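You operate a simulated robot arm through the tools that you are given. There is no shell and no other tool.

Carry out the task below with a simulated robot arm. There is one attempt and no reset: what you move stays moved.

## Task
Put things in order on the top of the brown bench. At the end: the filter with the teal cap is on the white board; the green block stands where the teal found tin stood; the teal found tin stands where the filter with the teal cap stood; the brown block stands where the green block stood; whatever was shut is shut again. Leave all else as you found it, and nothing knocked over. Set down upright: filter with the teal cap.

The check looks at the end state, three seconds after you hand in, the way a careful person would. Anything else that was tipped, shoved, dropped, spilled or broken makes it a failure. Lids that push on must go on centred and level and be pressed home; caps that screw on are set level and turned clockwise until they are tight.

## Robot
A 6-joint arm with a two-finger parallel gripper, fixed in place. Base frame: the origin is on the floor under the middle of its stand, x ahead of it, y to its left, z up; the work surface is at about z = 850. Lengths are in mm, angles in degrees, forces in N, time in s.
With the tool pointing down near the work surface it reaches from about 360 to 760 mm from the base axis. Its first joint turns from -66.0 to 66.0 degrees. Payload 2.45 kg.
The tool frame sits at the grasp point between the pads (the TCP): z along the fingers, y along the line on which they close. The tips reach 24 mm beyond it. The gripper opens to 68 mm. The fingers are 17 mm wide and 10 mm thick; the gripper's body (40 by 70 mm) begins 41 mm behind the TCP.
Orientation is that of the tool frame in the base frame, as a unit quaternion [x, y, z, w]. With the fingers straight down and closing along the base's y, the tool's x points along the base's -x, its y along +y and its z along -z.

## Interface
- The arm moves only by the tool servo_tool. Its argument "moves" is a list of rows, each a list of 7 numbers: the shift along the base's x, y, z in units of 25 mm (1.0 is 25 mm), then the turn, a rotation vector about the base's x, y, z in units of 6 degrees (1.0 is 6 degrees), then the opening, from 0 (shut) to 1 (fully open). In form: [[dx, dy, dz, ax, ay, az, jaw], ...]. A call has 1 to 20 rows; each row shifts and turns the commanded pose from where the row before left it. A call with a number of a shift or a turn outside -1 to 1 is refused whole. Rows are played at 5 a second. More than 50 mm and 8.6 degrees between two rows, or a gripper value outside its range, and nothing of the call is played. A pose out of reach is approached as far as the arm can. The call stops where the force on the tool passes 40 N (or 10 N more than at its start, if that is more) or the arm is blocked; 0.2 s more then pass. Each finger travels about 108 mm/s and halts on what it meets, pressing with about 43 N; the grip force reading is that of the motor and also rises with nothing between the fingers. The clock runs only during rows and for 0.2 s after the last one: add rows that do not move to give the fingers time. The reply holds the time, the measured pose of the TCP, the force on the tool along the base axes, the opening and the grip force, in the units named above and with some noise, with the torque about the TCP (base axes, N m) and any sound that the robot's microphone picked up.
- Cameras (640 x 400 px; columns grow to the right, rows downward): "scene" is fixed at [179.6, 463.3, 1435.7]; the picture's right is [-0.22, -0.98, 0.00], its down [-0.80, 0.18, -0.57] and it looks along [0.56, -0.13, -0.82] (base axes); focal length 362 px, centre (320, 200). "wrist" rides on the gripper at [84, 11, -75] in the tool frame; the picture's right is [-0.13, 0.99, 0.00], its down [-0.60, -0.08, -0.79] and it looks along [-0.79, -0.10, 0.61] (tool axes); focal length 251 px, centre (320, 200). There is no depth. A picture from a camera that has moved, and an enlarged one, comes with that camera's place and axes in the base frame and with its lens.
- capture(camera): a new picture of that camera. No time passes.
- close_up(camera, box): a new picture of the part [left, top, right, bottom] of that camera's present view, enlarged. No time passes.
- hand_in(): hands the job in; it is judged then, once.

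Places have to be worked out from the pictures, the camera data and where the tool is seen. Open the gripper and draw the arm clear of the work before you hand the job in, unless the task says otherwise.

The tools are called after "Emit:" as name(argument=value, ...) on one line, values as JSON. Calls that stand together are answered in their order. servo_tool: Moves the arm, as the interface text tells. Its arguments: {"type":"object","properties":{"moves":{"type":"array","items":{"type":"array","items":{"type":"number"}}}},"required":["moves"]} The other tools are called the same way: capture (camera) takes a picture; close_up (camera, box) takes an enlarged picture of a part of a camera's view; hand_in () hands the job in.

At the start:

```text
clock: 0.0
tool_pos: [367.9, 282.8, 1171.4]
orientation: [0.0, 1.0, 0.001, 0.001]
wrist_force: [0.4, -0.6, -0.9]
moment: [0.02, -0.01, 0.0]
opening: 68.1
finger_force: 0.1
```

scene: 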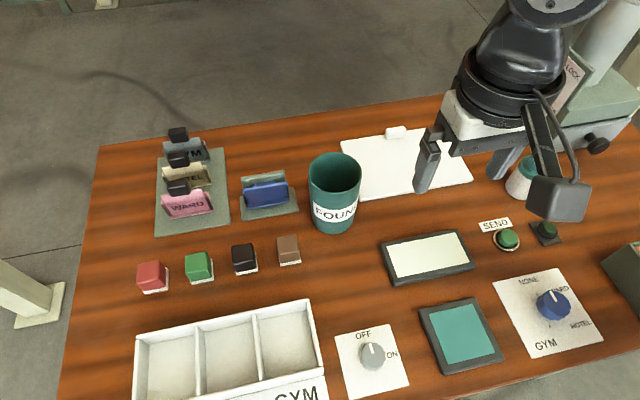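
wrist: 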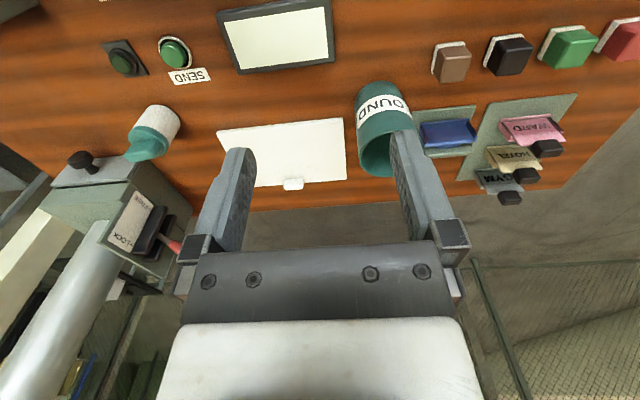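

I'll start by looking closely at the scene before moving anything.

Emit:
close_up(camera="scene", box=[120, 110, 380, 300])

Emit:
close_up(camera="scene", box=[380, 100, 640, 290])

Emit:
close_up(camera="wrist", box=[0, 0, 320, 200])

Emit:
close_up(camera="wrist", box=[320, 0, 640, 200])

```text
2.11 times, centred on (250, 205) of scene
camera zoom: at [179.6, 463.3, 1435.7], right [-0.22, -0.98, 0.0], down [-0.8, 0.18, -0.57], along [0.56, -0.13, -0.82], focal length 761 px, centre (467, 190)
```

zoom: 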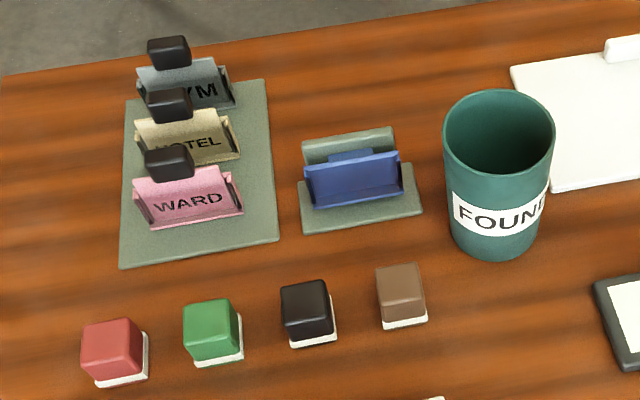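

```text
2.11 times, centred on (510, 195) of scene
camera zoom: at [179.6, 463.3, 1435.7], right [-0.22, -0.98, 0.0], down [-0.8, 0.18, -0.57], along [0.56, -0.13, -0.82], focal length 761 px, centre (-80, 210)
```

zoom: 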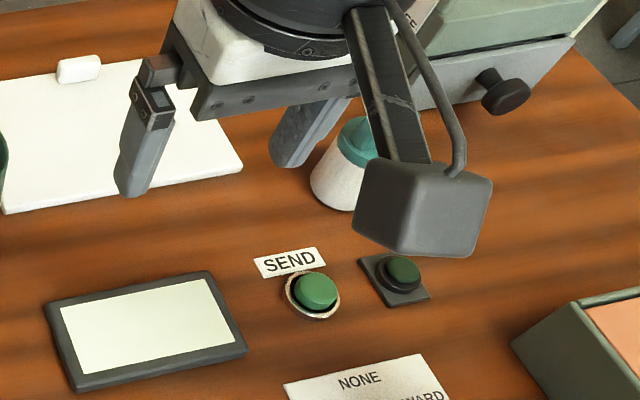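

```text
2.00 times, centred on (160, 100) of wrist
camera zoom: at [283.5, 293.6, 1246.5], right [0.13, 0.99, 0.0], down [0.6, -0.08, 0.79], along [0.79, -0.1, -0.61], focal length 503 px, centre (640, 400)
```

zoom: 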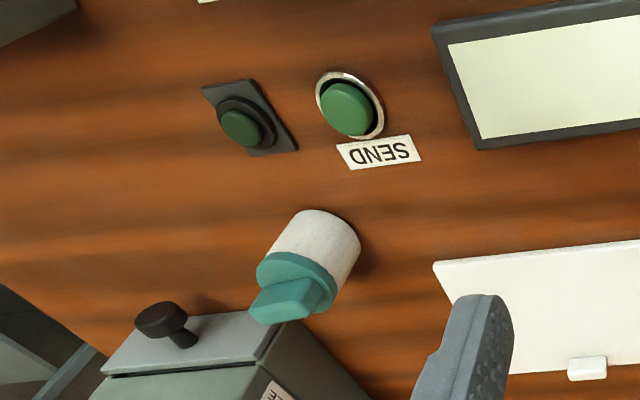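

```text
2.00 times, centred on (480, 100) of wrist
camera zoom: at [283.5, 293.6, 1246.5], right [0.13, 0.99, 0.0], down [0.6, -0.08, 0.79], along [0.79, -0.1, -0.61], focal length 503 px, centre (0, 400)
```

zoom: 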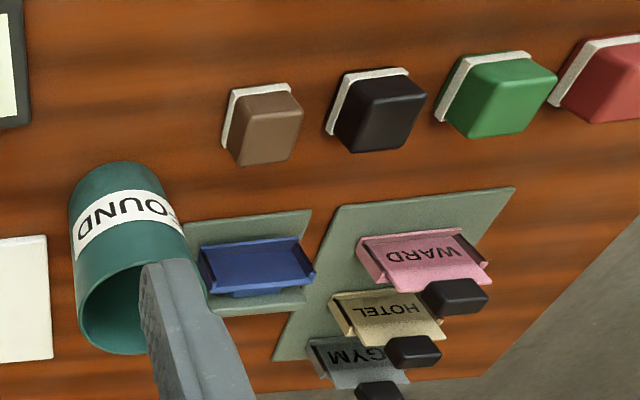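

The filter seems to be near (516,-26), the tin near (534,357), green block near (470,607), brown near (472,453). I'll move the arm high toward -y to clear the scene camera's view and look at the filter with the wrist camera.

Emit:
servo_tool(moves=[[0, -1, 0, 0, 0, 0, 1], [0, -1, 0, 0, 0, 0, 1], [0, -1, 0, 0, 0, 0, 1], [0, -1, 0, 0, 0, 0, 1], [0, -1, 0, 0, 0, 0, 1], [0, -1, 0, 0, 0, 0, 1], [0, -1, 0, 0, 0, 0, 1], [0, -1, 0, 0, 0, 0, 1], [0, -1, 0, 0, 0, 0, 1], [0, -1, 0, 0, 0, 0, 1], [0, -1, 0, 0, 0, 0, 1], [0, 0, 0, 0, 0, 0, 1]])

Emit:
capture(camera="wrist")

Emit:
capture(camera="scene")

```text
clock: 2.6
tool_pos: [366.6, 9.4, 1172.9]
orientation: [0.0, 1.0, 0.0, 0.002]
wrist_force: [0.5, 0.4, -0.5]
moment: [0.0, 0.0, 0.04]
opening: 67.8
finger_force: 0.1
```

```text
taken
camera wrist: at [282.5, 19.1, 1247.0], right [0.13, 0.99, 0.0], down [0.6, -0.08, 0.79], along [0.79, -0.1, -0.61], focal length 251 px, centre (320, 200)
```

wrist: 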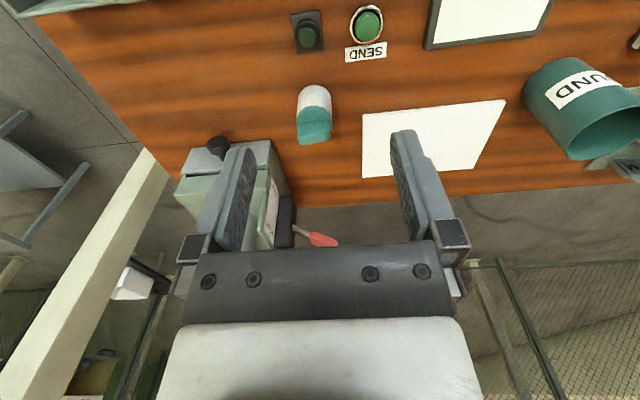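

```text
taken
```

scene: 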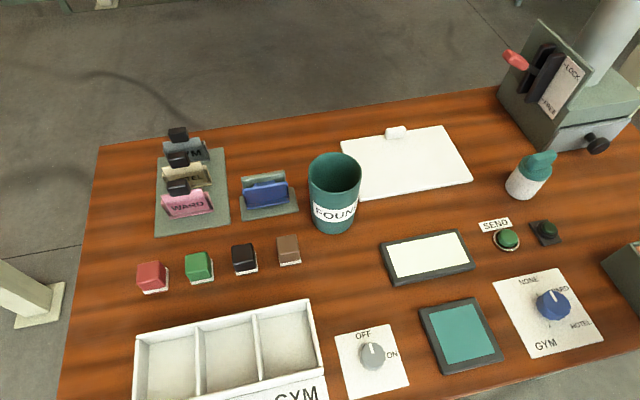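

The scene is now unobstructed; I'll take close-ups of the key objects.

Emit:
close_up(camera="scene", box=[440, 110, 600, 230])

Emit:
close_up(camera="scene", box=[120, 210, 320, 310])

Emit:
close_up(camera="scene", box=[290, 110, 480, 240])

Emit:
close_up(camera="wrist", box=[220, 0, 540, 200])

```text
3.33 times, centred on (520, 170) of scene
camera zoom: at [179.6, 463.3, 1435.7], right [-0.22, -0.98, 0.0], down [-0.8, 0.18, -0.57], along [0.56, -0.13, -0.82], focal length 1205 px, centre (-347, 300)
```

zoom: 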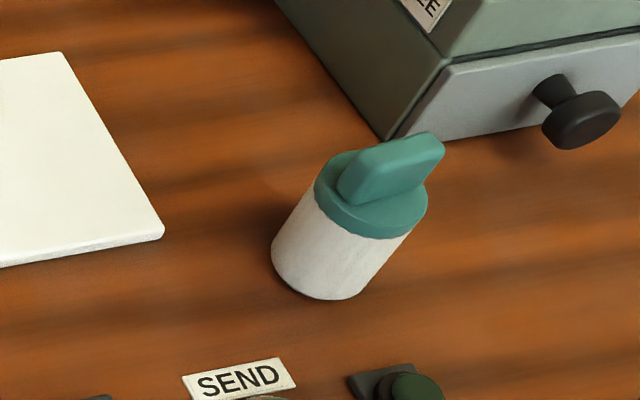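

```text
3.20 times, centred on (220, 260) of scene
camera zoom: at [179.6, 463.3, 1435.7], right [-0.22, -0.98, 0.0], down [-0.8, 0.18, -0.57], along [0.56, -0.13, -0.82], focal length 1157 px, centre (640, 8)
```

zoom: 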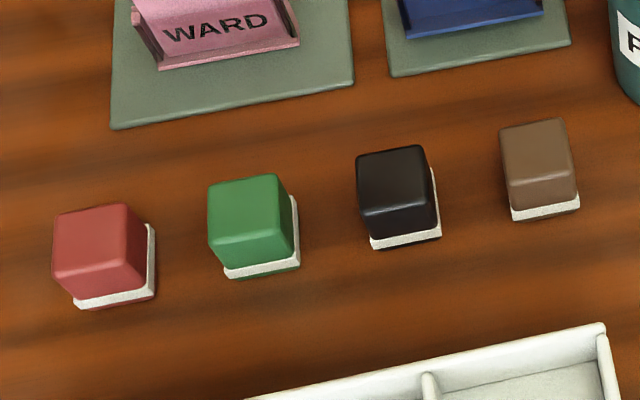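

```text
3.08 times, centred on (385, 175) of scene
camera zoom: at [179.6, 463.3, 1435.7], right [-0.22, -0.98, 0.0], down [-0.8, 0.18, -0.57], along [0.56, -0.13, -0.82], focal length 1113 px, centre (120, 277)
```

zoom: 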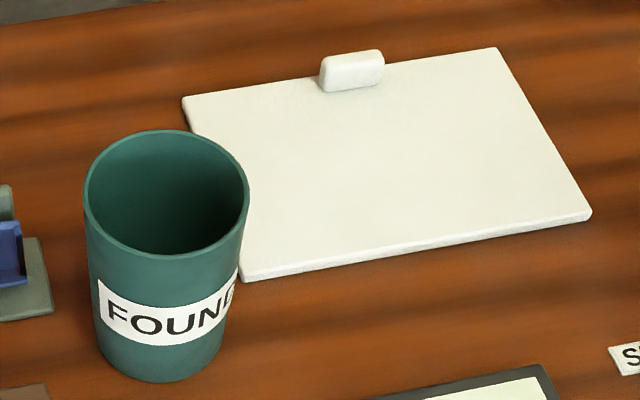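

```text
2.00 times, centred on (380, 100) of wrist
camera zoom: at [282.5, 19.1, 1247.0], right [0.13, 0.99, 0.0], down [0.6, -0.08, 0.79], along [0.79, -0.1, -0.61], focal length 503 px, centre (200, 400)
```

zoom: 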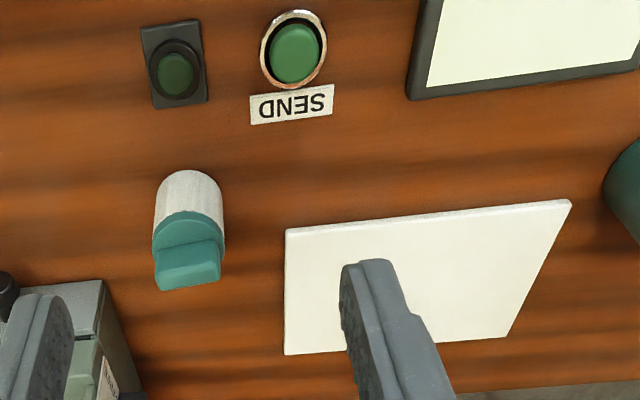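

Filter: ~55 mm cylinder, ~100 mm tall with cap bar running roughly along y, near (520,-22); board spans about x 562–726, y 52–295. I'll move above the filter at a safe height (TCP z≈1060) and check alignment with the wrist camera.

Emit:
servo_tool(moves=[[0.877, -0.18, -0.65, 0, 0, 0, 1], [0.877, -0.18, -0.65, 0, 0, 0, 1], [0.877, -0.18, -0.65, 0, 0, 0, 1], [0.877, -0.18, -0.65, 0, 0, 0, 1], [0.877, -0.18, -0.65, 0, 0, 0, 1], [0.877, -0.18, -0.65, 0, 0, 0, 1], [0.877, -0.18, -0.65, 0, 0, 0, 1], [0, 0, 0, 0, 0, 0, 1], [0, 0, 0, 0, 0, 0, 1]])

Emit:
capture(camera="wrist")

Emit:
capture(camera="scene")

```text
clock: 4.6
tool_pos: [521.2, -25.0, 1057.9]
orientation: [0.0, 1.0, 0.0, 0.001]
wrist_force: [-0.1, 0.4, 0.5]
moment: [0.0, 0.01, 0.01]
opening: 68.2
finger_force: 0.0
```

```text
taken
camera wrist: at [436.7, -13.7, 1132.1], right [0.13, 0.99, 0.0], down [0.6, -0.08, 0.79], along [0.79, -0.1, -0.61], focal length 251 px, centre (320, 200)
```

wrist: 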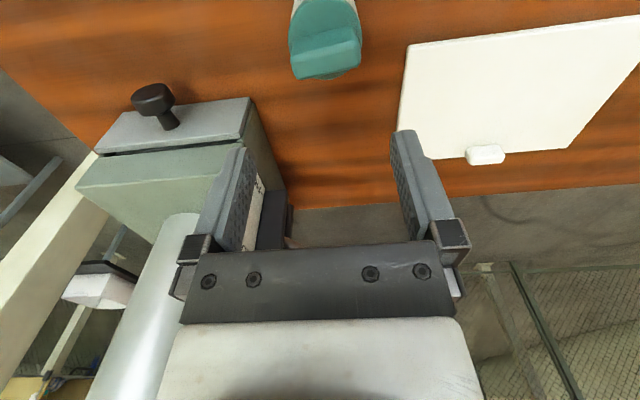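

```text
taken
```

scene: 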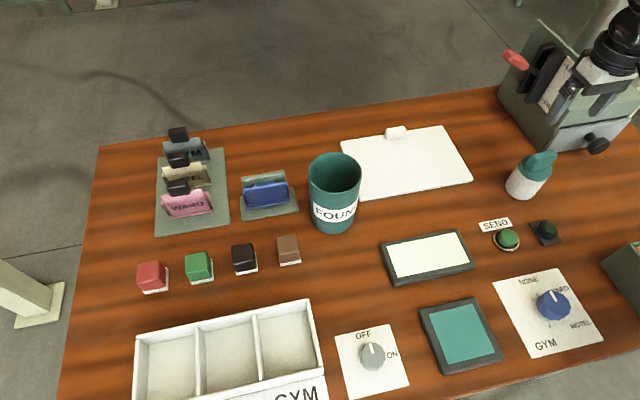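

Emit:
close_up(camera="wrist", box=[240, 0, 400, 100])

```text
4.00 times, centred on (320, 50) of wrist
camera zoom: at [436.7, -13.7, 1132.1], right [0.13, 0.99, 0.0], down [0.6, -0.08, 0.79], along [0.79, -0.1, -0.61], focal length 1006 px, centre (320, 800)
```

zoom: 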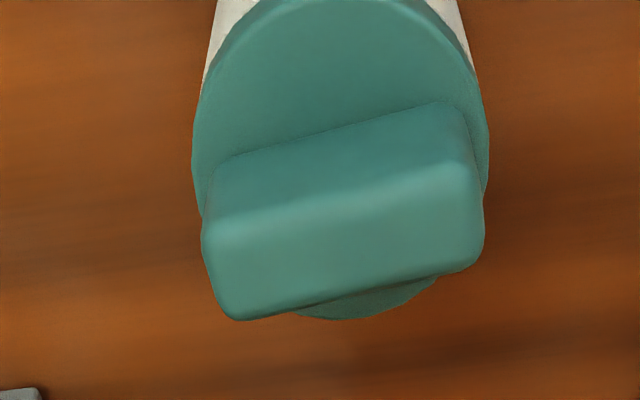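

Cap centre works out near (516.5,-20), cap diameter ≈55 mm, top ≈950. I'll shift to be centred over it and descend to z≈1000 for a check.

Emit:
servo_tool(moves=[[-0.19, 0.2, -0.58, 0, 0, 0, 1], [0, 0, -0.6, 0, 0, 0, 1], [0, 0, -0.6, 0, 0, 0, 1], [0, 0, -0.5, 0, 0, 0, 1], [0, 0, 0, 0, 0, 0, 1], [0, 0, 0, 0, 0, 0, 1]])

Emit:
capture(camera="wrist")

Emit:
close_up(camera="scene", box=[440, 90, 640, 215])

```text
clock: 6.0
tool_pos: [517.0, -19.7, 1001.0]
orientation: [0.0, 1.0, 0.001, 0.0]
wrist_force: [0.0, -0.2, 0.6]
moment: [0.0, 0.0, 0.01]
opening: 68.1
finger_force: 0.0
```

```text
taken
camera wrist: at [432.9, -8.6, 1076.2], right [0.13, 0.99, 0.0], down [0.6, -0.08, 0.79], along [0.79, -0.1, -0.61], focal length 251 px, centre (320, 200)
```

wrist: 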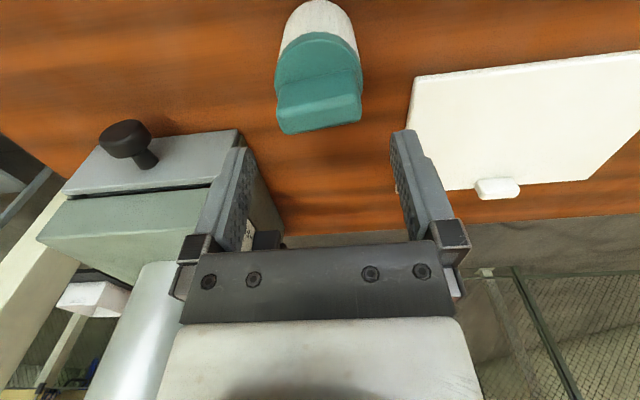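

```text
3.20 times, centred on (540, 152) of scene
camera zoom: at [179.6, 463.3, 1435.7], right [-0.22, -0.98, 0.0], down [-0.8, 0.18, -0.57], along [0.56, -0.13, -0.82], focal length 1157 px, centre (-384, 352)
```

zoom: 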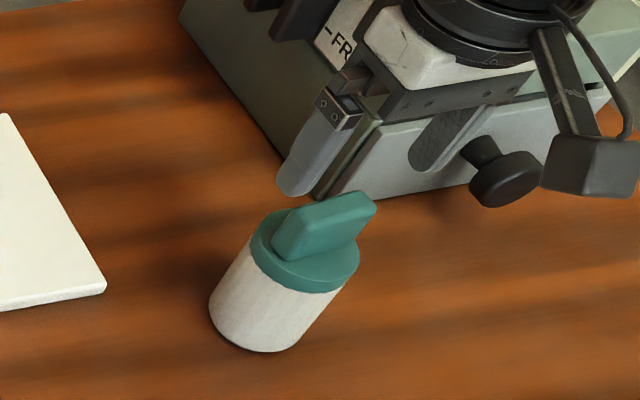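

Alignment is good (cap centred at column ~319, bar top at the predicted row). Descending to TCP z≈918 with the gripper open.

Emit:
servo_tool(moves=[[0, 0, -0.5, 0, 0, 0, 1], [0, 0, -0.5, 0, 0, 0, 1], [0, 0, -0.5, 0, 0, 0, 1], [0, 0, -0.5, 0, 0, 0, 1], [0, 0, -0.5, 0, 0, 0, 1], [0, 0, -0.5, 0, 0, 0, 1], [0, 0, -0.3, 0, 0, 0, 1], [0, 0, 0, 0, 0, 0, 1]])

Emit:
capture(camera="wrist")

Emit:
close_up(camera="scene", box=[440, 90, 640, 215])

```text
clock: 7.8
tool_pos: [517.3, -18.6, 918.8]
orientation: [0.0, 1.0, 0.001, 0.001]
wrist_force: [-0.4, 0.9, 1.1]
moment: [0.01, -0.01, 0.0]
opening: 68.2
finger_force: 0.0
```

```text
taken
camera wrist: at [433.0, -7.3, 993.4], right [0.13, 0.99, 0.0], down [0.6, -0.08, 0.79], along [0.79, -0.1, -0.61], focal length 251 px, centre (320, 200)
```

wrist: 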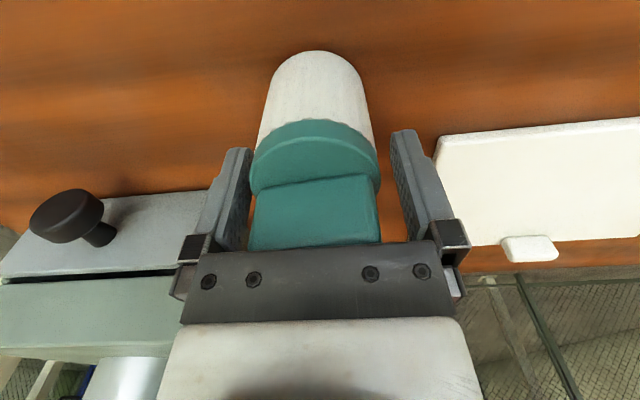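

```text
3.20 times, centred on (540, 152) of scene
camera zoom: at [179.6, 463.3, 1435.7], right [-0.22, -0.98, 0.0], down [-0.8, 0.18, -0.57], along [0.56, -0.13, -0.82], focal length 1157 px, centre (-384, 352)
```

zoom: 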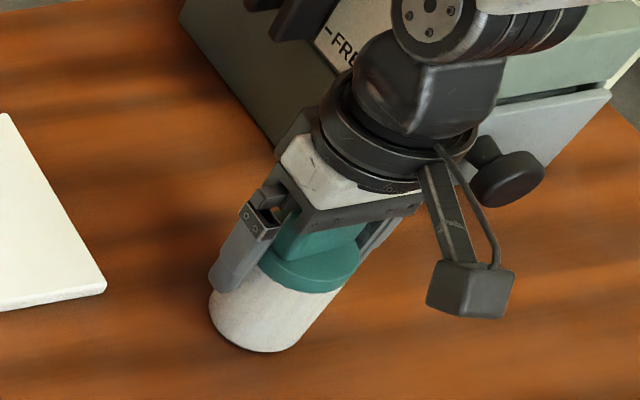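

The filter is straddled cleanly, ~2 mm off centre in y. I'll nudge y by −1.5 mm and close.

Emit:
servo_tool(moves=[[0, -0.06, 0, 0, 0, 0, 1], [0, 0, 0, 0, 0, 0, 0.82], [0, 0, 0, 0, 0, 0, 0.6], [0, 0, 0, 0, 0, 0, 0.5], [0, 0, 0, 0, 0, 0, 0.5]])

Emit:
capture(camera="wrist")

```text
clock: 9.0
tool_pos: [516.8, -19.4, 917.8]
orientation: [-0.001, 1.0, 0.001, 0.001]
wrist_force: [0.2, 0.7, 0.0]
moment: [0.0, -0.01, -0.04]
opening: 54.7
finger_force: 42.7
```

```text
taken
camera wrist: at [432.9, -8.6, 993.6], right [0.13, 0.99, 0.0], down [0.6, -0.08, 0.79], along [0.79, -0.1, -0.61], focal length 251 px, centre (320, 200)
```

wrist: 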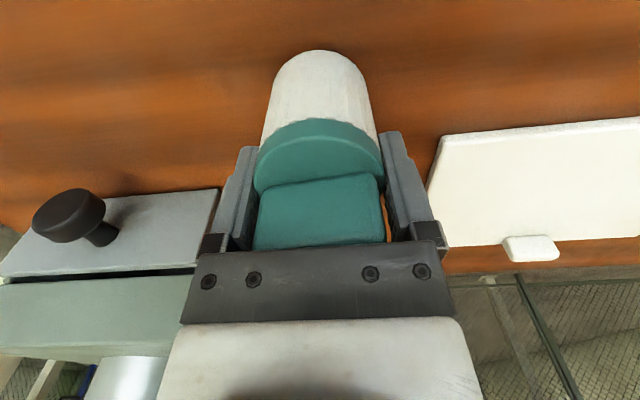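

Gripped at 54.7 mm with 42.7 N. Lifting gently by ~60 mm and checking that body and cap come together.

Emit:
servo_tool(moves=[[0, 0, 0.3, 0, 0, 0, 0.5], [0, 0, 0.5, 0, 0, 0, 0.5], [0, 0, 0.6, 0, 0, 0, 0.5], [0, 0, 0.6, 0, 0, 0, 0.5], [0, 0, 0.6, 0, 0, 0, 0.5], [0, 0, 0, 0, 0, 0, 0.5]])

Emit:
capture(camera="wrist")

Emit:
capture(camera="scene")

```text
clock: 10.4
tool_pos: [516.8, -20.0, 983.8]
orientation: [0.0, 1.0, 0.0, 0.0]
wrist_force: [0.4, -0.2, -1.4]
moment: [0.01, -0.03, 0.03]
opening: 54.8
finger_force: 42.7
```

```text
taken
camera wrist: at [431.8, -9.3, 1057.9], right [0.13, 0.99, 0.0], down [0.6, -0.08, 0.79], along [0.79, -0.1, -0.61], focal length 251 px, centre (320, 200)
```

wrist: 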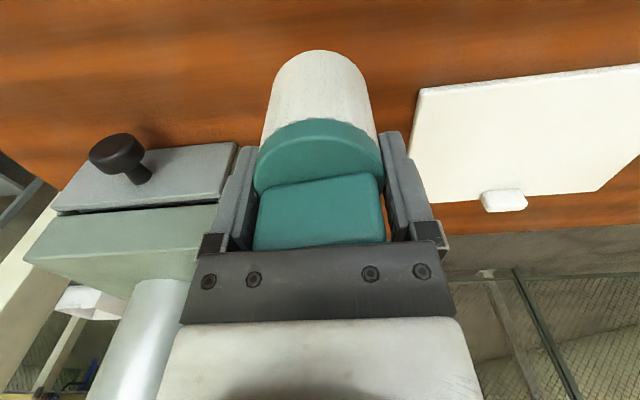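

```text
taken
```

scene: 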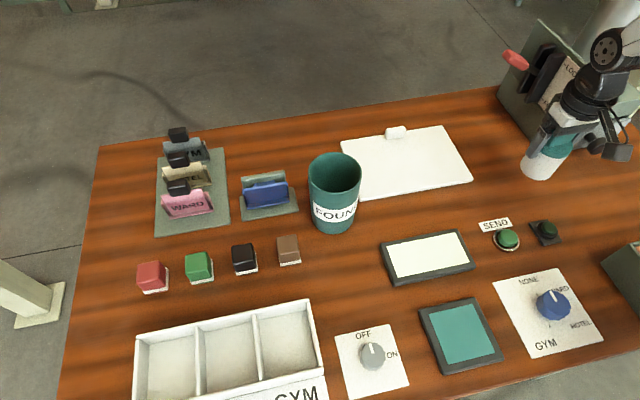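

Filter is held securely. Moving it over the board to about (640,168) at the present height.

Emit:
servo_tool(moves=[[0.3, 0.47, 0, 0, 0, 0, 0.5], [0.6, 0.9, 0, 0, 0, 0, 0.5], [0.6, 0.9, 0, 0, 0, 0, 0.5], [0.6, 0.9, 0, 0, 0, 0, 0.5], [0.6, 0.9, 0, 0, 0, 0, 0.5], [0.6, 0.9, 0, 0, 0, 0, 0.5], [0.6, 0.9, 0, 0, 0, 0, 0.5], [0.6, 0.9, 0, 0, 0, 0, 0.5], [0.4, 0.65, 0, 0, 0, 0, 0.5], [0, 0, 0, 0, 0, 0, 0.5], [0, 0, 0, 0, 0, 0, 0.5]])

Emit:
capture(camera="wrist")

Emit:
capture(camera="scene")

```text
clock: 12.8
tool_pos: [639.6, 166.3, 986.9]
orientation: [0.0, 1.0, 0.0, 0.0]
wrist_force: [-0.2, -0.2, -0.9]
moment: [-0.01, -0.01, 0.0]
opening: 54.5
finger_force: 43.0
```

```text
taken
camera wrist: at [555.1, 177.0, 1060.9], right [0.13, 0.99, 0.0], down [0.6, -0.08, 0.79], along [0.79, -0.1, -0.61], focal length 251 px, centre (320, 200)
```

wrist: 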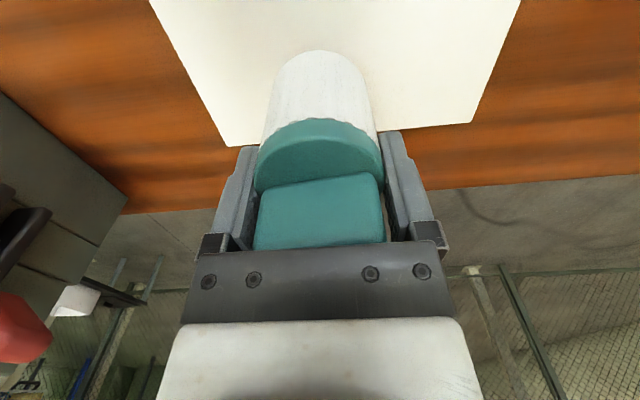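

```text
taken
```

scene: 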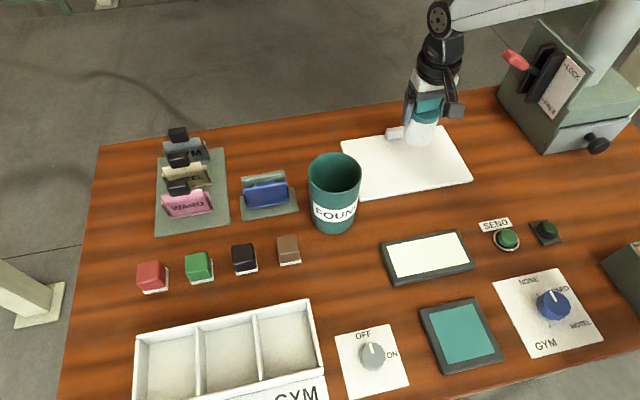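

Positioned over the board. Lowering ~50 mm, then small steps to feel for contact.

Emit:
servo_tool(moves=[[0, 0, -0.5, 0, 0, 0, 0.5], [0, 0, -0.5, 0, 0, 0, 0.5], [0, 0, -0.5, 0, 0, 0, 0.5], [0, 0, -0.4, 0, 0, 0, 0.5], [0, 0, 0, 0, 0, 0, 0.5], [0, 0, 0, 0, 0, 0, 0.5]])

Emit:
close_up(camera="scene", box=[330, 80, 490, 205])

```text
clock: 14.2
tool_pos: [639.0, 166.5, 937.2]
orientation: [0.0, 1.0, 0.001, 0.001]
wrist_force: [0.8, -0.5, -1.5]
moment: [0.0, -0.03, 0.03]
opening: 54.5
finger_force: 42.9
```

```text
3.20 times, centred on (410, 142) of scene
camera zoom: at [179.6, 463.3, 1435.7], right [-0.22, -0.98, 0.0], down [-0.8, 0.18, -0.57], along [0.56, -0.13, -0.82], focal length 1157 px, centre (32, 384)
```

zoom: 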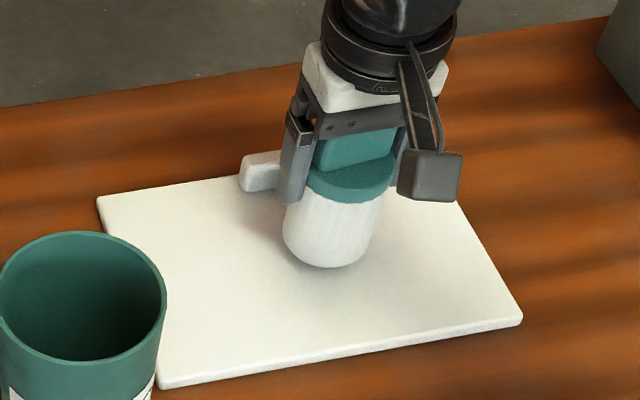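

Bottom is about 10 mm above the board. Lowering in ~2 mm steps.

Emit:
servo_tool(moves=[[0, 0, -0.1, 0, 0, 0, 0.5], [0, 0, -0.1, 0, 0, 0, 0.5], [0, 0, -0.06, 0, 0, 0, 0.5], [0, 0, 0, 0, 0, 0, 0.5]])

```text
clock: 15.2
tool_pos: [639.4, 165.6, 930.3]
orientation: [-0.001, 1.0, 0.001, 0.001]
wrist_force: [-0.2, 0.5, -1.3]
moment: [0.0, -0.04, -0.02]
opening: 54.4
finger_force: 43.0
```

Still no contact (force unchanged). Continuing in 1–1.5 mm steps.

Emit:
servo_tool(moves=[[0, 0, -0.06, 0, 0, 0, 0.5], [0, 0, -0.04, 0, 0, 0, 0.5], [0, 0, 0, 0, 0, 0, 0.5]])

Emit:
close_up(camera="scene", box=[330, 80, 490, 205])

```text
clock: 16.0
tool_pos: [638.1, 165.0, 930.9]
orientation: [0.0, 1.0, 0.001, 0.002]
wrist_force: [-3.3, -0.1, 20.0]
moment: [0.16, 0.42, -0.03]
opening: 54.6
finger_force: 43.2
```

```text
3.20 times, centred on (410, 142) of scene
camera zoom: at [179.1, 463.2, 1435.8], right [-0.22, -0.98, 0.0], down [-0.8, 0.18, -0.57], along [0.56, -0.13, -0.82], focal length 1157 px, centre (32, 384)
```

zoom: 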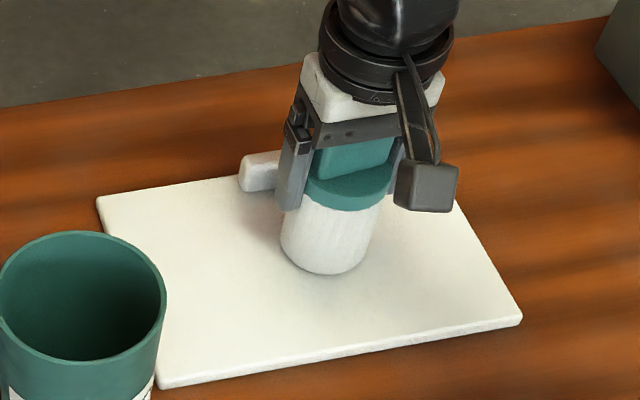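

Contact reached (20 N at z≈930). I'll relieve about 1 mm and then open.

Emit:
servo_tool(moves=[[0, 0, 0.04, 0, 0, 0, 0.5], [0, 0, 0, 0, 0, 0, 0.5]])

```text
clock: 16.6
tool_pos: [637.9, 165.8, 929.2]
orientation: [0.001, 1.0, 0.001, 0.001]
wrist_force: [4.8, 0.8, 12.5]
moment: [0.18, -0.2, -0.06]
opening: 54.5
finger_force: 42.8
```

Emit:
servo_tool(moves=[[0, 0, 0.02, 0, 0, 0, 0.5], [0, 0, 0, 0, 0, 0, 0.5]])

```text
clock: 17.2
tool_pos: [637.5, 164.4, 929.3]
orientation: [0.0, 1.0, 0.001, 0.002]
wrist_force: [2.1, 3.8, 13.2]
moment: [0.33, -0.12, -0.02]
opening: 54.5
finger_force: 43.4
```

Residual ~13 N down-force, small. Opening the gripper now.

Emit:
servo_tool(moves=[[0, 0, 0, 0, 0, 0, 0.82], [0, 0, 0, 0, 0, 0, 0.9], [0, 0, 0, 0, 0, 0, 1.0], [0, 0, 0, 0, 0, 0, 1.0]])

Emit:
capture(camera="wrist")

Emit:
close_up(camera="scene", box=[330, 80, 490, 205])

```text
clock: 18.2
tool_pos: [639.7, 163.9, 929.4]
orientation: [0.0, 1.0, 0.0, 0.0]
wrist_force: [0.0, -0.2, 0.3]
moment: [0.03, -0.03, 0.02]
opening: 68.2
finger_force: 0.1
```

```text
taken
camera wrist: at [554.6, 175.9, 1003.7], right [0.13, 0.99, 0.0], down [0.6, -0.08, 0.79], along [0.79, -0.1, -0.61], focal length 251 px, centre (320, 200)
```

wrist: 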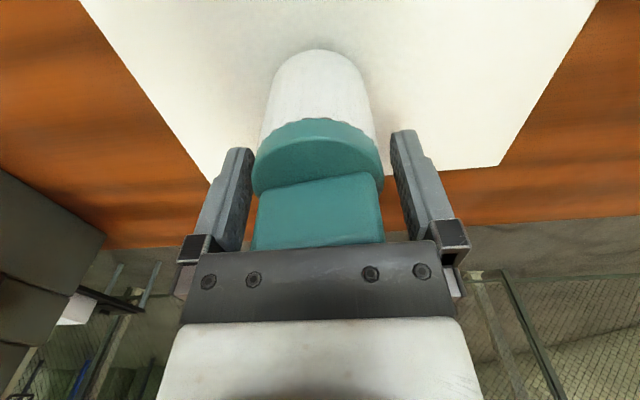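

```text
3.20 times, centred on (410, 142) of scene
camera zoom: at [179.6, 463.3, 1435.7], right [-0.22, -0.98, 0.0], down [-0.8, 0.18, -0.57], along [0.56, -0.13, -0.82], focal length 1157 px, centre (32, 384)
```

zoom: 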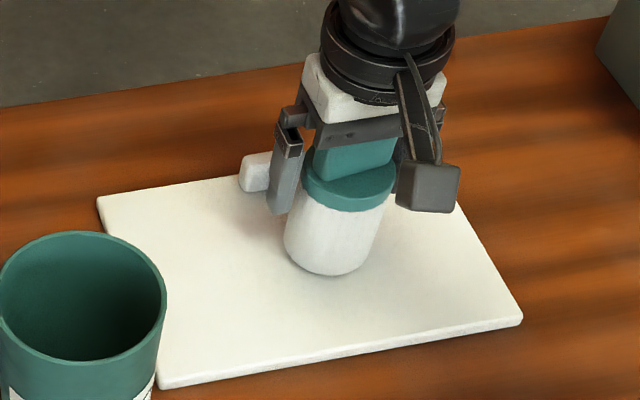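

Filter stands upright on the board and is free. Raising straight up, then moving to view the tin from above.

Emit:
servo_tool(moves=[[0, 0, 0.5, 0, 0, 0, 1], [0, 0, 1, 0, 0, 0, 1], [0, 0, 1, 0, 0, 0, 1], [0, 0, 1, 0, 0, 0, 1], [0, 0, 1, 0, 0, 0, 1], [0, 0, 1, 0, 0, 0, 1], [0, 0, 1, 0, 0, 0, 1], [0, 0, 0.8, 0, 0, 0, 1], [-0.95, 0.965, 0, 0, 0, 0, 1], [-0.95, 0.965, 0, 0, 0, 0, 1], [-0.95, 0.965, 0, 0, 0, 0, 1], [-0.95, 0.965, 0, 0, 0, 0, 1], [-0.95, 0.965, 0, 0, 0, 0, 1], [-0.95, 0.965, 0, 0, 0, 0, 1], [-0.95, 0.965, 0, 0, 0, 0, 1], [-0.95, 0.965, 0, 0, 0, 0, 1], [0, 0, 0, 0, 0, 0, 1], [0, 0, 0, 0, 0, 0, 1]])

Emit:
capture(camera="wrist")

Emit:
capture(camera="scene")

```text
clock: 22.0
tool_pos: [448.9, 358.0, 1109.8]
orientation: [0.0, 1.0, 0.0, -0.001]
wrist_force: [0.3, -0.4, 0.3]
moment: [0.01, -0.02, 0.0]
opening: 68.0
finger_force: 0.1
```

```text
taken
camera wrist: at [364.4, 369.1, 1184.5], right [0.13, 0.99, 0.0], down [0.6, -0.08, 0.79], along [0.79, -0.1, -0.61], focal length 251 px, centre (320, 200)
```

wrist: 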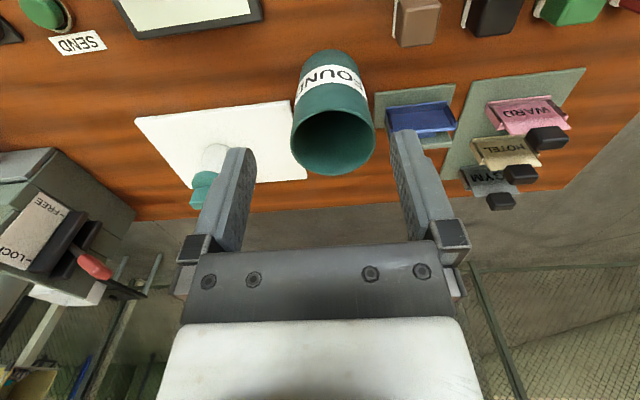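

```text
taken
```

scene: 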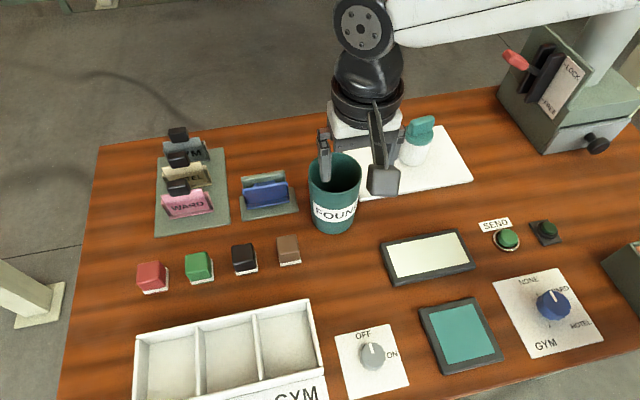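

Emit:
close_up(camera="wrist", box=[260, 30, 420, 190])

Emit:
close_up(camera="scene", box=[290, 130, 390, 250])

```text
2.50 times, centred on (340, 110) of wrist
camera zoom: at [364.4, 369.1, 1184.5], right [0.13, 0.99, 0.0], down [0.6, -0.08, 0.79], along [0.79, -0.1, -0.61], focal length 629 px, centre (270, 425)
```

zoom: 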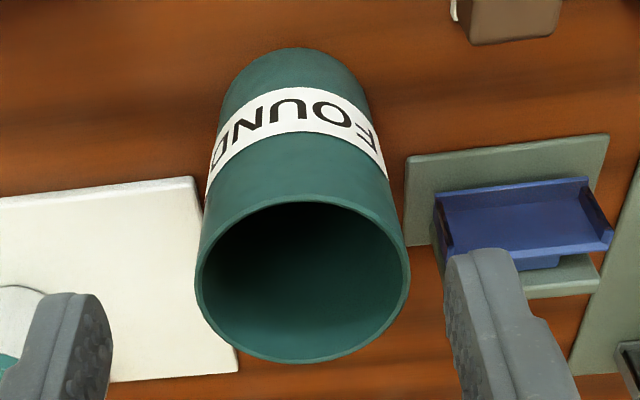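

```text
3.33 times, centred on (340, 190) of scene
camera zoom: at [179.6, 463.3, 1435.7], right [-0.22, -0.98, 0.0], down [-0.8, 0.18, -0.57], along [0.56, -0.13, -0.82], focal length 1205 px, centre (253, 233)
```

zoom: 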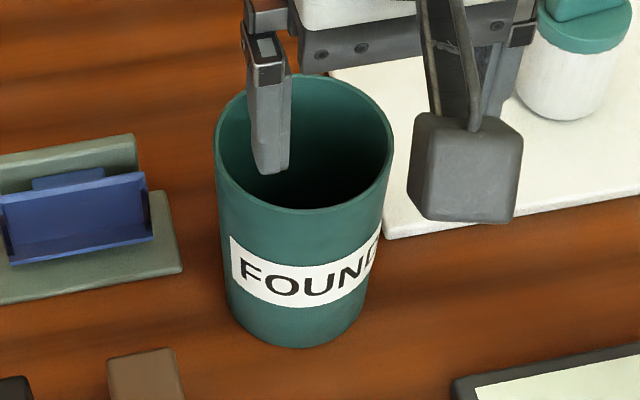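

The tin is empty; rim centre ≈ (534,359), rim z ≈ 989, outer diameter ≈ 84 mm, so it must be pinched by the rim. I'll go above the +y side of its rim at (534,399) with a partial opening and look.

Emit:
servo_tool(moves=[[0.85, 0.41, 0, 0, 0, 0, 0.6], [0.85, 0.41, 0, 0, 0, 0, 0.6], [0.85, 0.41, 0, 0, 0, 0, 0.6], [0.85, 0.41, 0, 0, 0, 0, 0.6], [0, 0, -0.5, 0, 0, 0, 0.6], [0, 0, -1, 0, 0, 0, 0.6], [0, 0, -1, 0, 0, 0, 0.6], [0, 0, 0, 0, 0, 0, 0.6], [0, 0, 0, 0, 0, 0, 0.6]])

Emit:
capture(camera="wrist")

Emit:
close_up(camera="scene", box=[240, 90, 400, 240])

```text
clock: 24.0
tool_pos: [535.5, 399.8, 1047.8]
orientation: [0.001, 1.0, -0.001, 0.001]
wrist_force: [0.9, 0.3, -0.1]
moment: [-0.01, 0.01, 0.01]
opening: 40.6
finger_force: 0.1
```

```text
taken
camera wrist: at [451.3, 411.1, 1124.0], right [0.13, 0.99, 0.0], down [0.6, -0.08, 0.79], along [0.79, -0.1, -0.61], focal length 251 px, centre (320, 200)
```

wrist: 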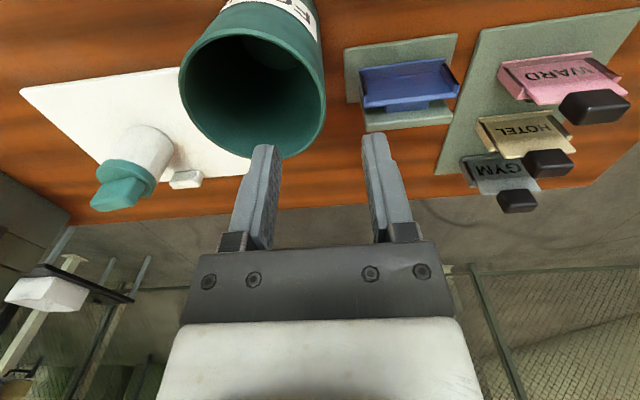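

```text
2.67 times, centred on (320, 165) of scene
camera zoom: at [179.6, 463.3, 1435.7], right [-0.22, -0.98, 0.0], down [-0.8, 0.18, -0.57], along [0.56, -0.13, -0.82], focal length 964 px, centre (320, 293)
```

zoom: 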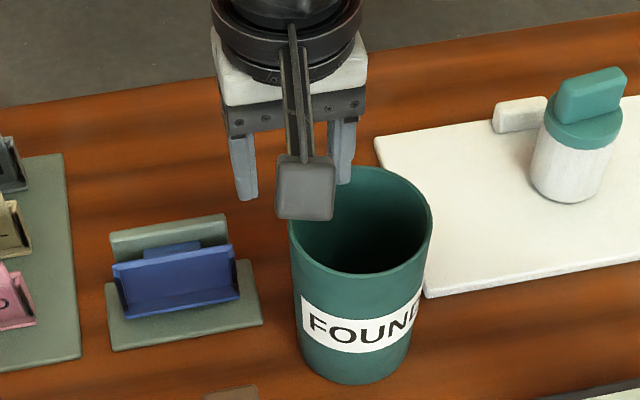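

Emit:
close_up(camera="wrist", box=[170, 0, 370, 170])

```text
2.35 times, centred on (270, 85) of wrist
camera zoom: at [451.3, 411.1, 1124.0], right [0.13, 0.99, 0.0], down [0.6, -0.08, 0.79], along [0.79, -0.1, -0.61], focal length 592 px, centre (438, 471)
```

zoom: 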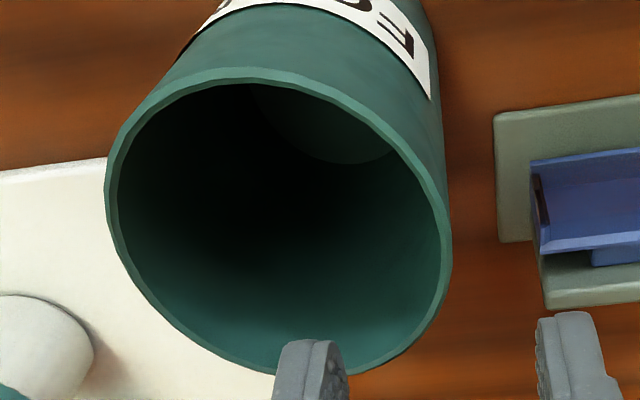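

Circle fit of the rim gives centre ≈ (534,360), rim z ≈ 988, wall ~3.8 mm thick. I'll centre the pads on the +y wall (y≈401) and descend so the rim sits between the fingers (TCP z≈976).

Emit:
servo_tool(moves=[[-0.06, 0.05, -0.5, 0, 0, 0, 0.6], [0, 0, -0.5, 0, 0, 0, 0.6], [0, 0, -0.5, 0, 0, 0, 0.6], [0, 0, -0.5, 0, 0, 0, 0.6], [0, 0, -0.5, 0, 0, 0, 0.6], [0, 0, -0.38, 0, 0, 0, 0.6], [0, 0, 0, 0, 0, 0, 0.6], [0, 0, 0, 0, 0, 0, 0.6]])

Emit:
capture(camera="wrist")

Emit:
close_up(camera="scene", box=[240, 90, 400, 240])

```text
clock: 25.8
tool_pos: [530.6, 400.5, 976.3]
orientation: [-0.001, 1.0, 0.0, 0.0]
wrist_force: [1.1, 1.2, -0.1]
moment: [-0.03, 0.01, -0.01]
opening: 40.8
finger_force: 0.0
```

```text
taken
camera wrist: at [446.2, 410.8, 1051.1], right [0.13, 0.99, 0.0], down [0.6, -0.08, 0.79], along [0.79, -0.1, -0.61], focal length 251 px, centre (320, 200)
```

wrist: 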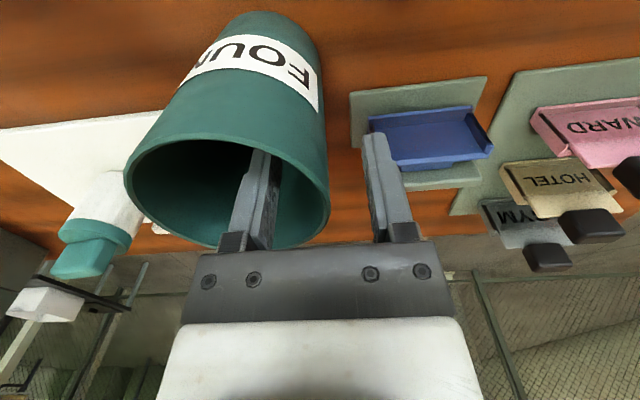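

```text
2.67 times, centred on (320, 165) of scene
camera zoom: at [179.6, 463.3, 1435.7], right [-0.22, -0.98, 0.0], down [-0.8, 0.18, -0.57], along [0.56, -0.13, -0.82], focal length 964 px, centre (320, 293)
```

zoom: 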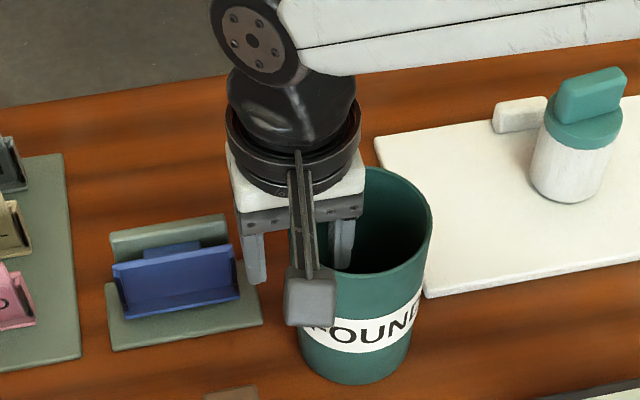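

TCP is at the rim; image suggests the wall is ~1.7 mm further +y. Nudging +y and closing gently on the wall.

Emit:
servo_tool(moves=[[0, 0.07, 0, 0, 0, 0, 0.6], [0, 0, 0, 0, 0, 0, 0.4], [0, 0, 0, 0, 0, 0, 0.2], [0, 0, 0, 0, 0, 0, 0.13]])

Emit:
capture(camera="wrist")

Emit:
close_up(camera="wrist", box=[220, 110, 420, 250])

```text
clock: 26.8
tool_pos: [530.9, 400.7, 976.5]
orientation: [0.0, 1.0, 0.0, 0.0]
wrist_force: [-0.3, -0.4, -0.1]
moment: [-0.01, 0.0, 0.0]
opening: 9.1
finger_force: 0.0
```

```text
taken
camera wrist: at [446.7, 412.1, 1051.4], right [0.13, 0.99, 0.0], down [0.6, -0.08, 0.79], along [0.79, -0.1, -0.61], focal length 251 px, centre (320, 200)
```

wrist: 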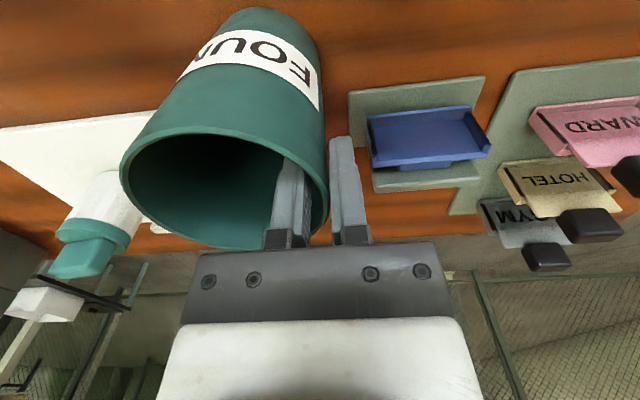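

```text
2.86 times, centred on (320, 180) of wrist
camera zoom: at [446.7, 412.1, 1051.4], right [0.13, 0.99, 0.0], down [0.6, -0.08, 0.79], along [0.79, -0.1, -0.61], focal length 718 px, centre (320, 257)
```

zoom: 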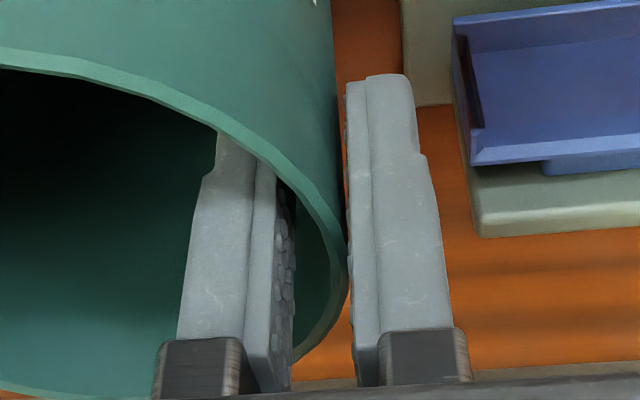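

The wall sits ~3 mm toward the outer (+y) finger; shifting +3 mm to centre, then closing fully.

Emit:
servo_tool(moves=[[0, 0.12, 0, 0, 0, 0, 0.13], [0, 0, 0, 0, 0, 0, 0.13], [0, 0, 0, 0, 0, 0, 0.05], [0, 0, 0, 0, 0, 0, 0.0], [0, 0, 0, 0, 0, 0, 0.0]])

Emit:
capture(camera="wrist")

Emit:
close_up(camera="scene", box=[240, 90, 400, 240])

```text
clock: 28.0
tool_pos: [531.0, 404.2, 978.1]
orientation: [0.001, 1.0, 0.001, 0.001]
wrist_force: [1.9, -2.1, 6.0]
moment: [-0.82, 0.01, 0.08]
opening: 5.8
finger_force: 28.4
```

```text
taken
camera wrist: at [446.8, 415.2, 1052.3], right [0.13, 0.99, 0.0], down [0.6, -0.08, 0.79], along [0.79, -0.1, -0.61], focal length 251 px, centre (320, 200)
```

wrist: 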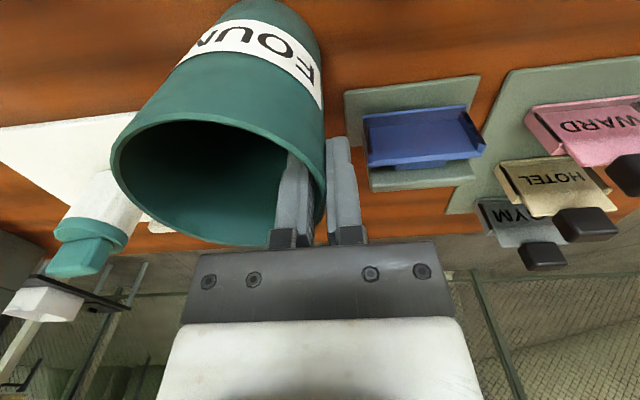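

```text
2.67 times, centred on (320, 165) of scene
camera zoom: at [179.5, 463.2, 1435.8], right [-0.22, -0.98, 0.0], down [-0.8, 0.18, -0.57], along [0.56, -0.13, -0.82], focal length 964 px, centre (320, 293)
```

zoom: 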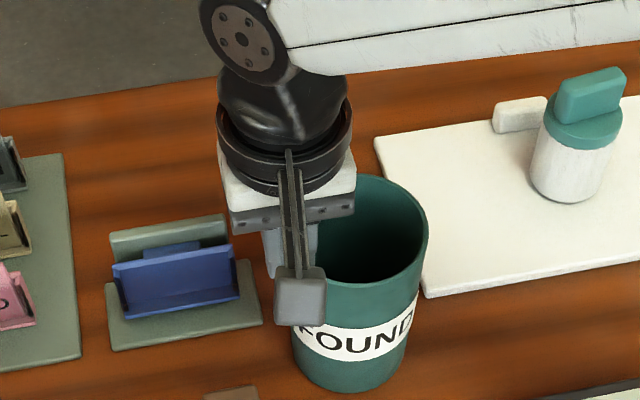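

Gripped at 5.8 mm but with a moment of −0.8 N·m – the tapered wall probably made the tin tilt slightly. I'll wait a moment and look closer.

Emit:
servo_tool(moves=[[0, 0, 0, 0, 0, 0, 0.0], [0, 0, 0, 0, 0, 0, 0.0], [0, 0, 0, 0, 0, 0, 0.0]])

Emit:
close_up(camera="scene", box=[280, 140, 400, 240])

Emit:
close_up(camera="wrist", box=[220, 110, 420, 250])

```text
clock: 28.8
tool_pos: [531.1, 404.8, 976.9]
orientation: [0.0, 1.0, 0.002, 0.001]
wrist_force: [0.7, -1.5, 8.0]
moment: [-0.74, -0.04, 0.15]
opening: 6.1
finger_force: 28.8
```

```text
4.00 times, centred on (340, 190) of scene
camera zoom: at [179.5, 463.2, 1435.8], right [-0.22, -0.98, 0.0], down [-0.8, 0.18, -0.57], along [0.56, -0.13, -0.82], focal length 1446 px, centre (240, 240)
```

zoom: 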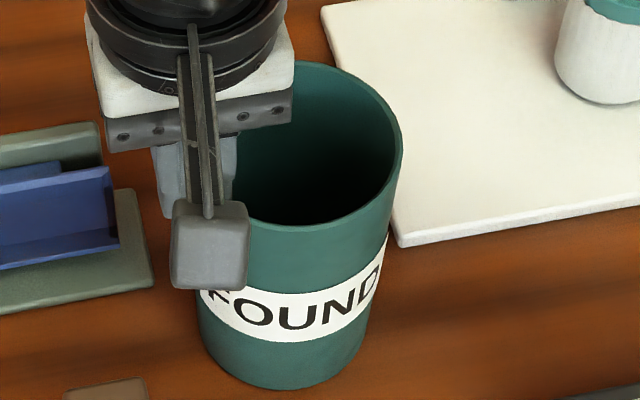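

```text
2.86 times, centred on (320, 180) of wrist
camera zoom: at [446.7, 415.4, 1052.2], right [0.13, 0.99, 0.0], down [0.6, -0.08, 0.79], along [0.79, -0.1, -0.61], focal length 718 px, centre (320, 257)
```

zoom: 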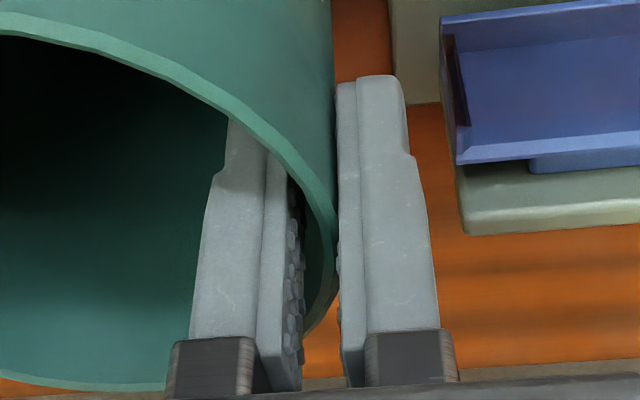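

The tapered wall (~2.4°) tilted the tin slightly, pressing its −y bottom edge on the bench. I'll rotate the tool about x by −2.4° around the TCP so that the tin comes back to vertical, and read the moment.

Emit:
servo_tool(moves=[[0, 0, 0, -0.2, 0, 0, 0.0], [0, 0, 0, -0.2, 0, 0, 0.0], [0, 0, 0, 0, 0, 0, 0.0], [0, 0, 0, 0, 0, 0, 0.0]])

Emit:
close_up(camera="scene", box=[280, 140, 400, 240])

Emit:
close_up(camera="wrist", box=[220, 110, 420, 250])

```text
clock: 29.8
tool_pos: [531.9, 404.6, 976.7]
orientation: [0.0, 1.0, -0.021, 0.0]
wrist_force: [-1.0, 1.5, 2.0]
moment: [0.18, 0.08, -0.05]
opening: 5.8
finger_force: 28.3
```

```text
4.00 times, centred on (340, 190) of scene
camera zoom: at [179.5, 463.3, 1435.7], right [-0.22, -0.98, 0.0], down [-0.8, 0.18, -0.57], along [0.56, -0.13, -0.82], focal length 1446 px, centre (240, 240)
```

zoom: 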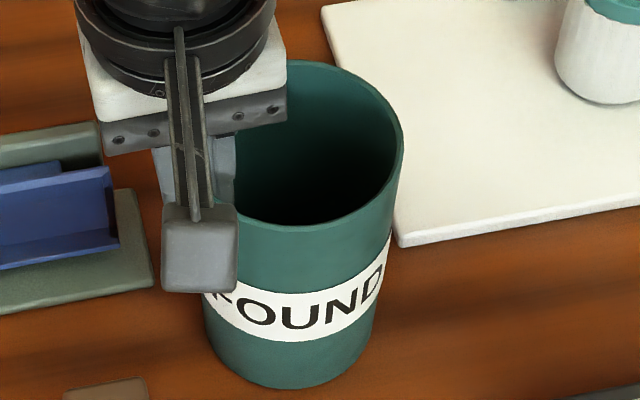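

```text
2.86 times, centred on (320, 180) of wrist
camera zoom: at [447.1, 418.4, 1051.1], right [0.13, 0.99, -0.04], down [0.6, -0.05, 0.8], along [0.79, -0.13, -0.6], focal length 718 px, centre (320, 257)
```

zoom: 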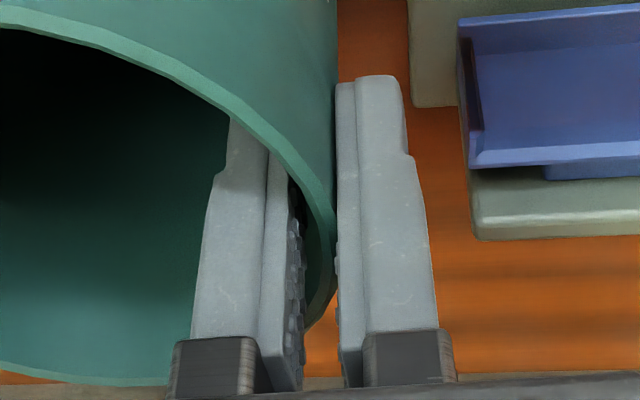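

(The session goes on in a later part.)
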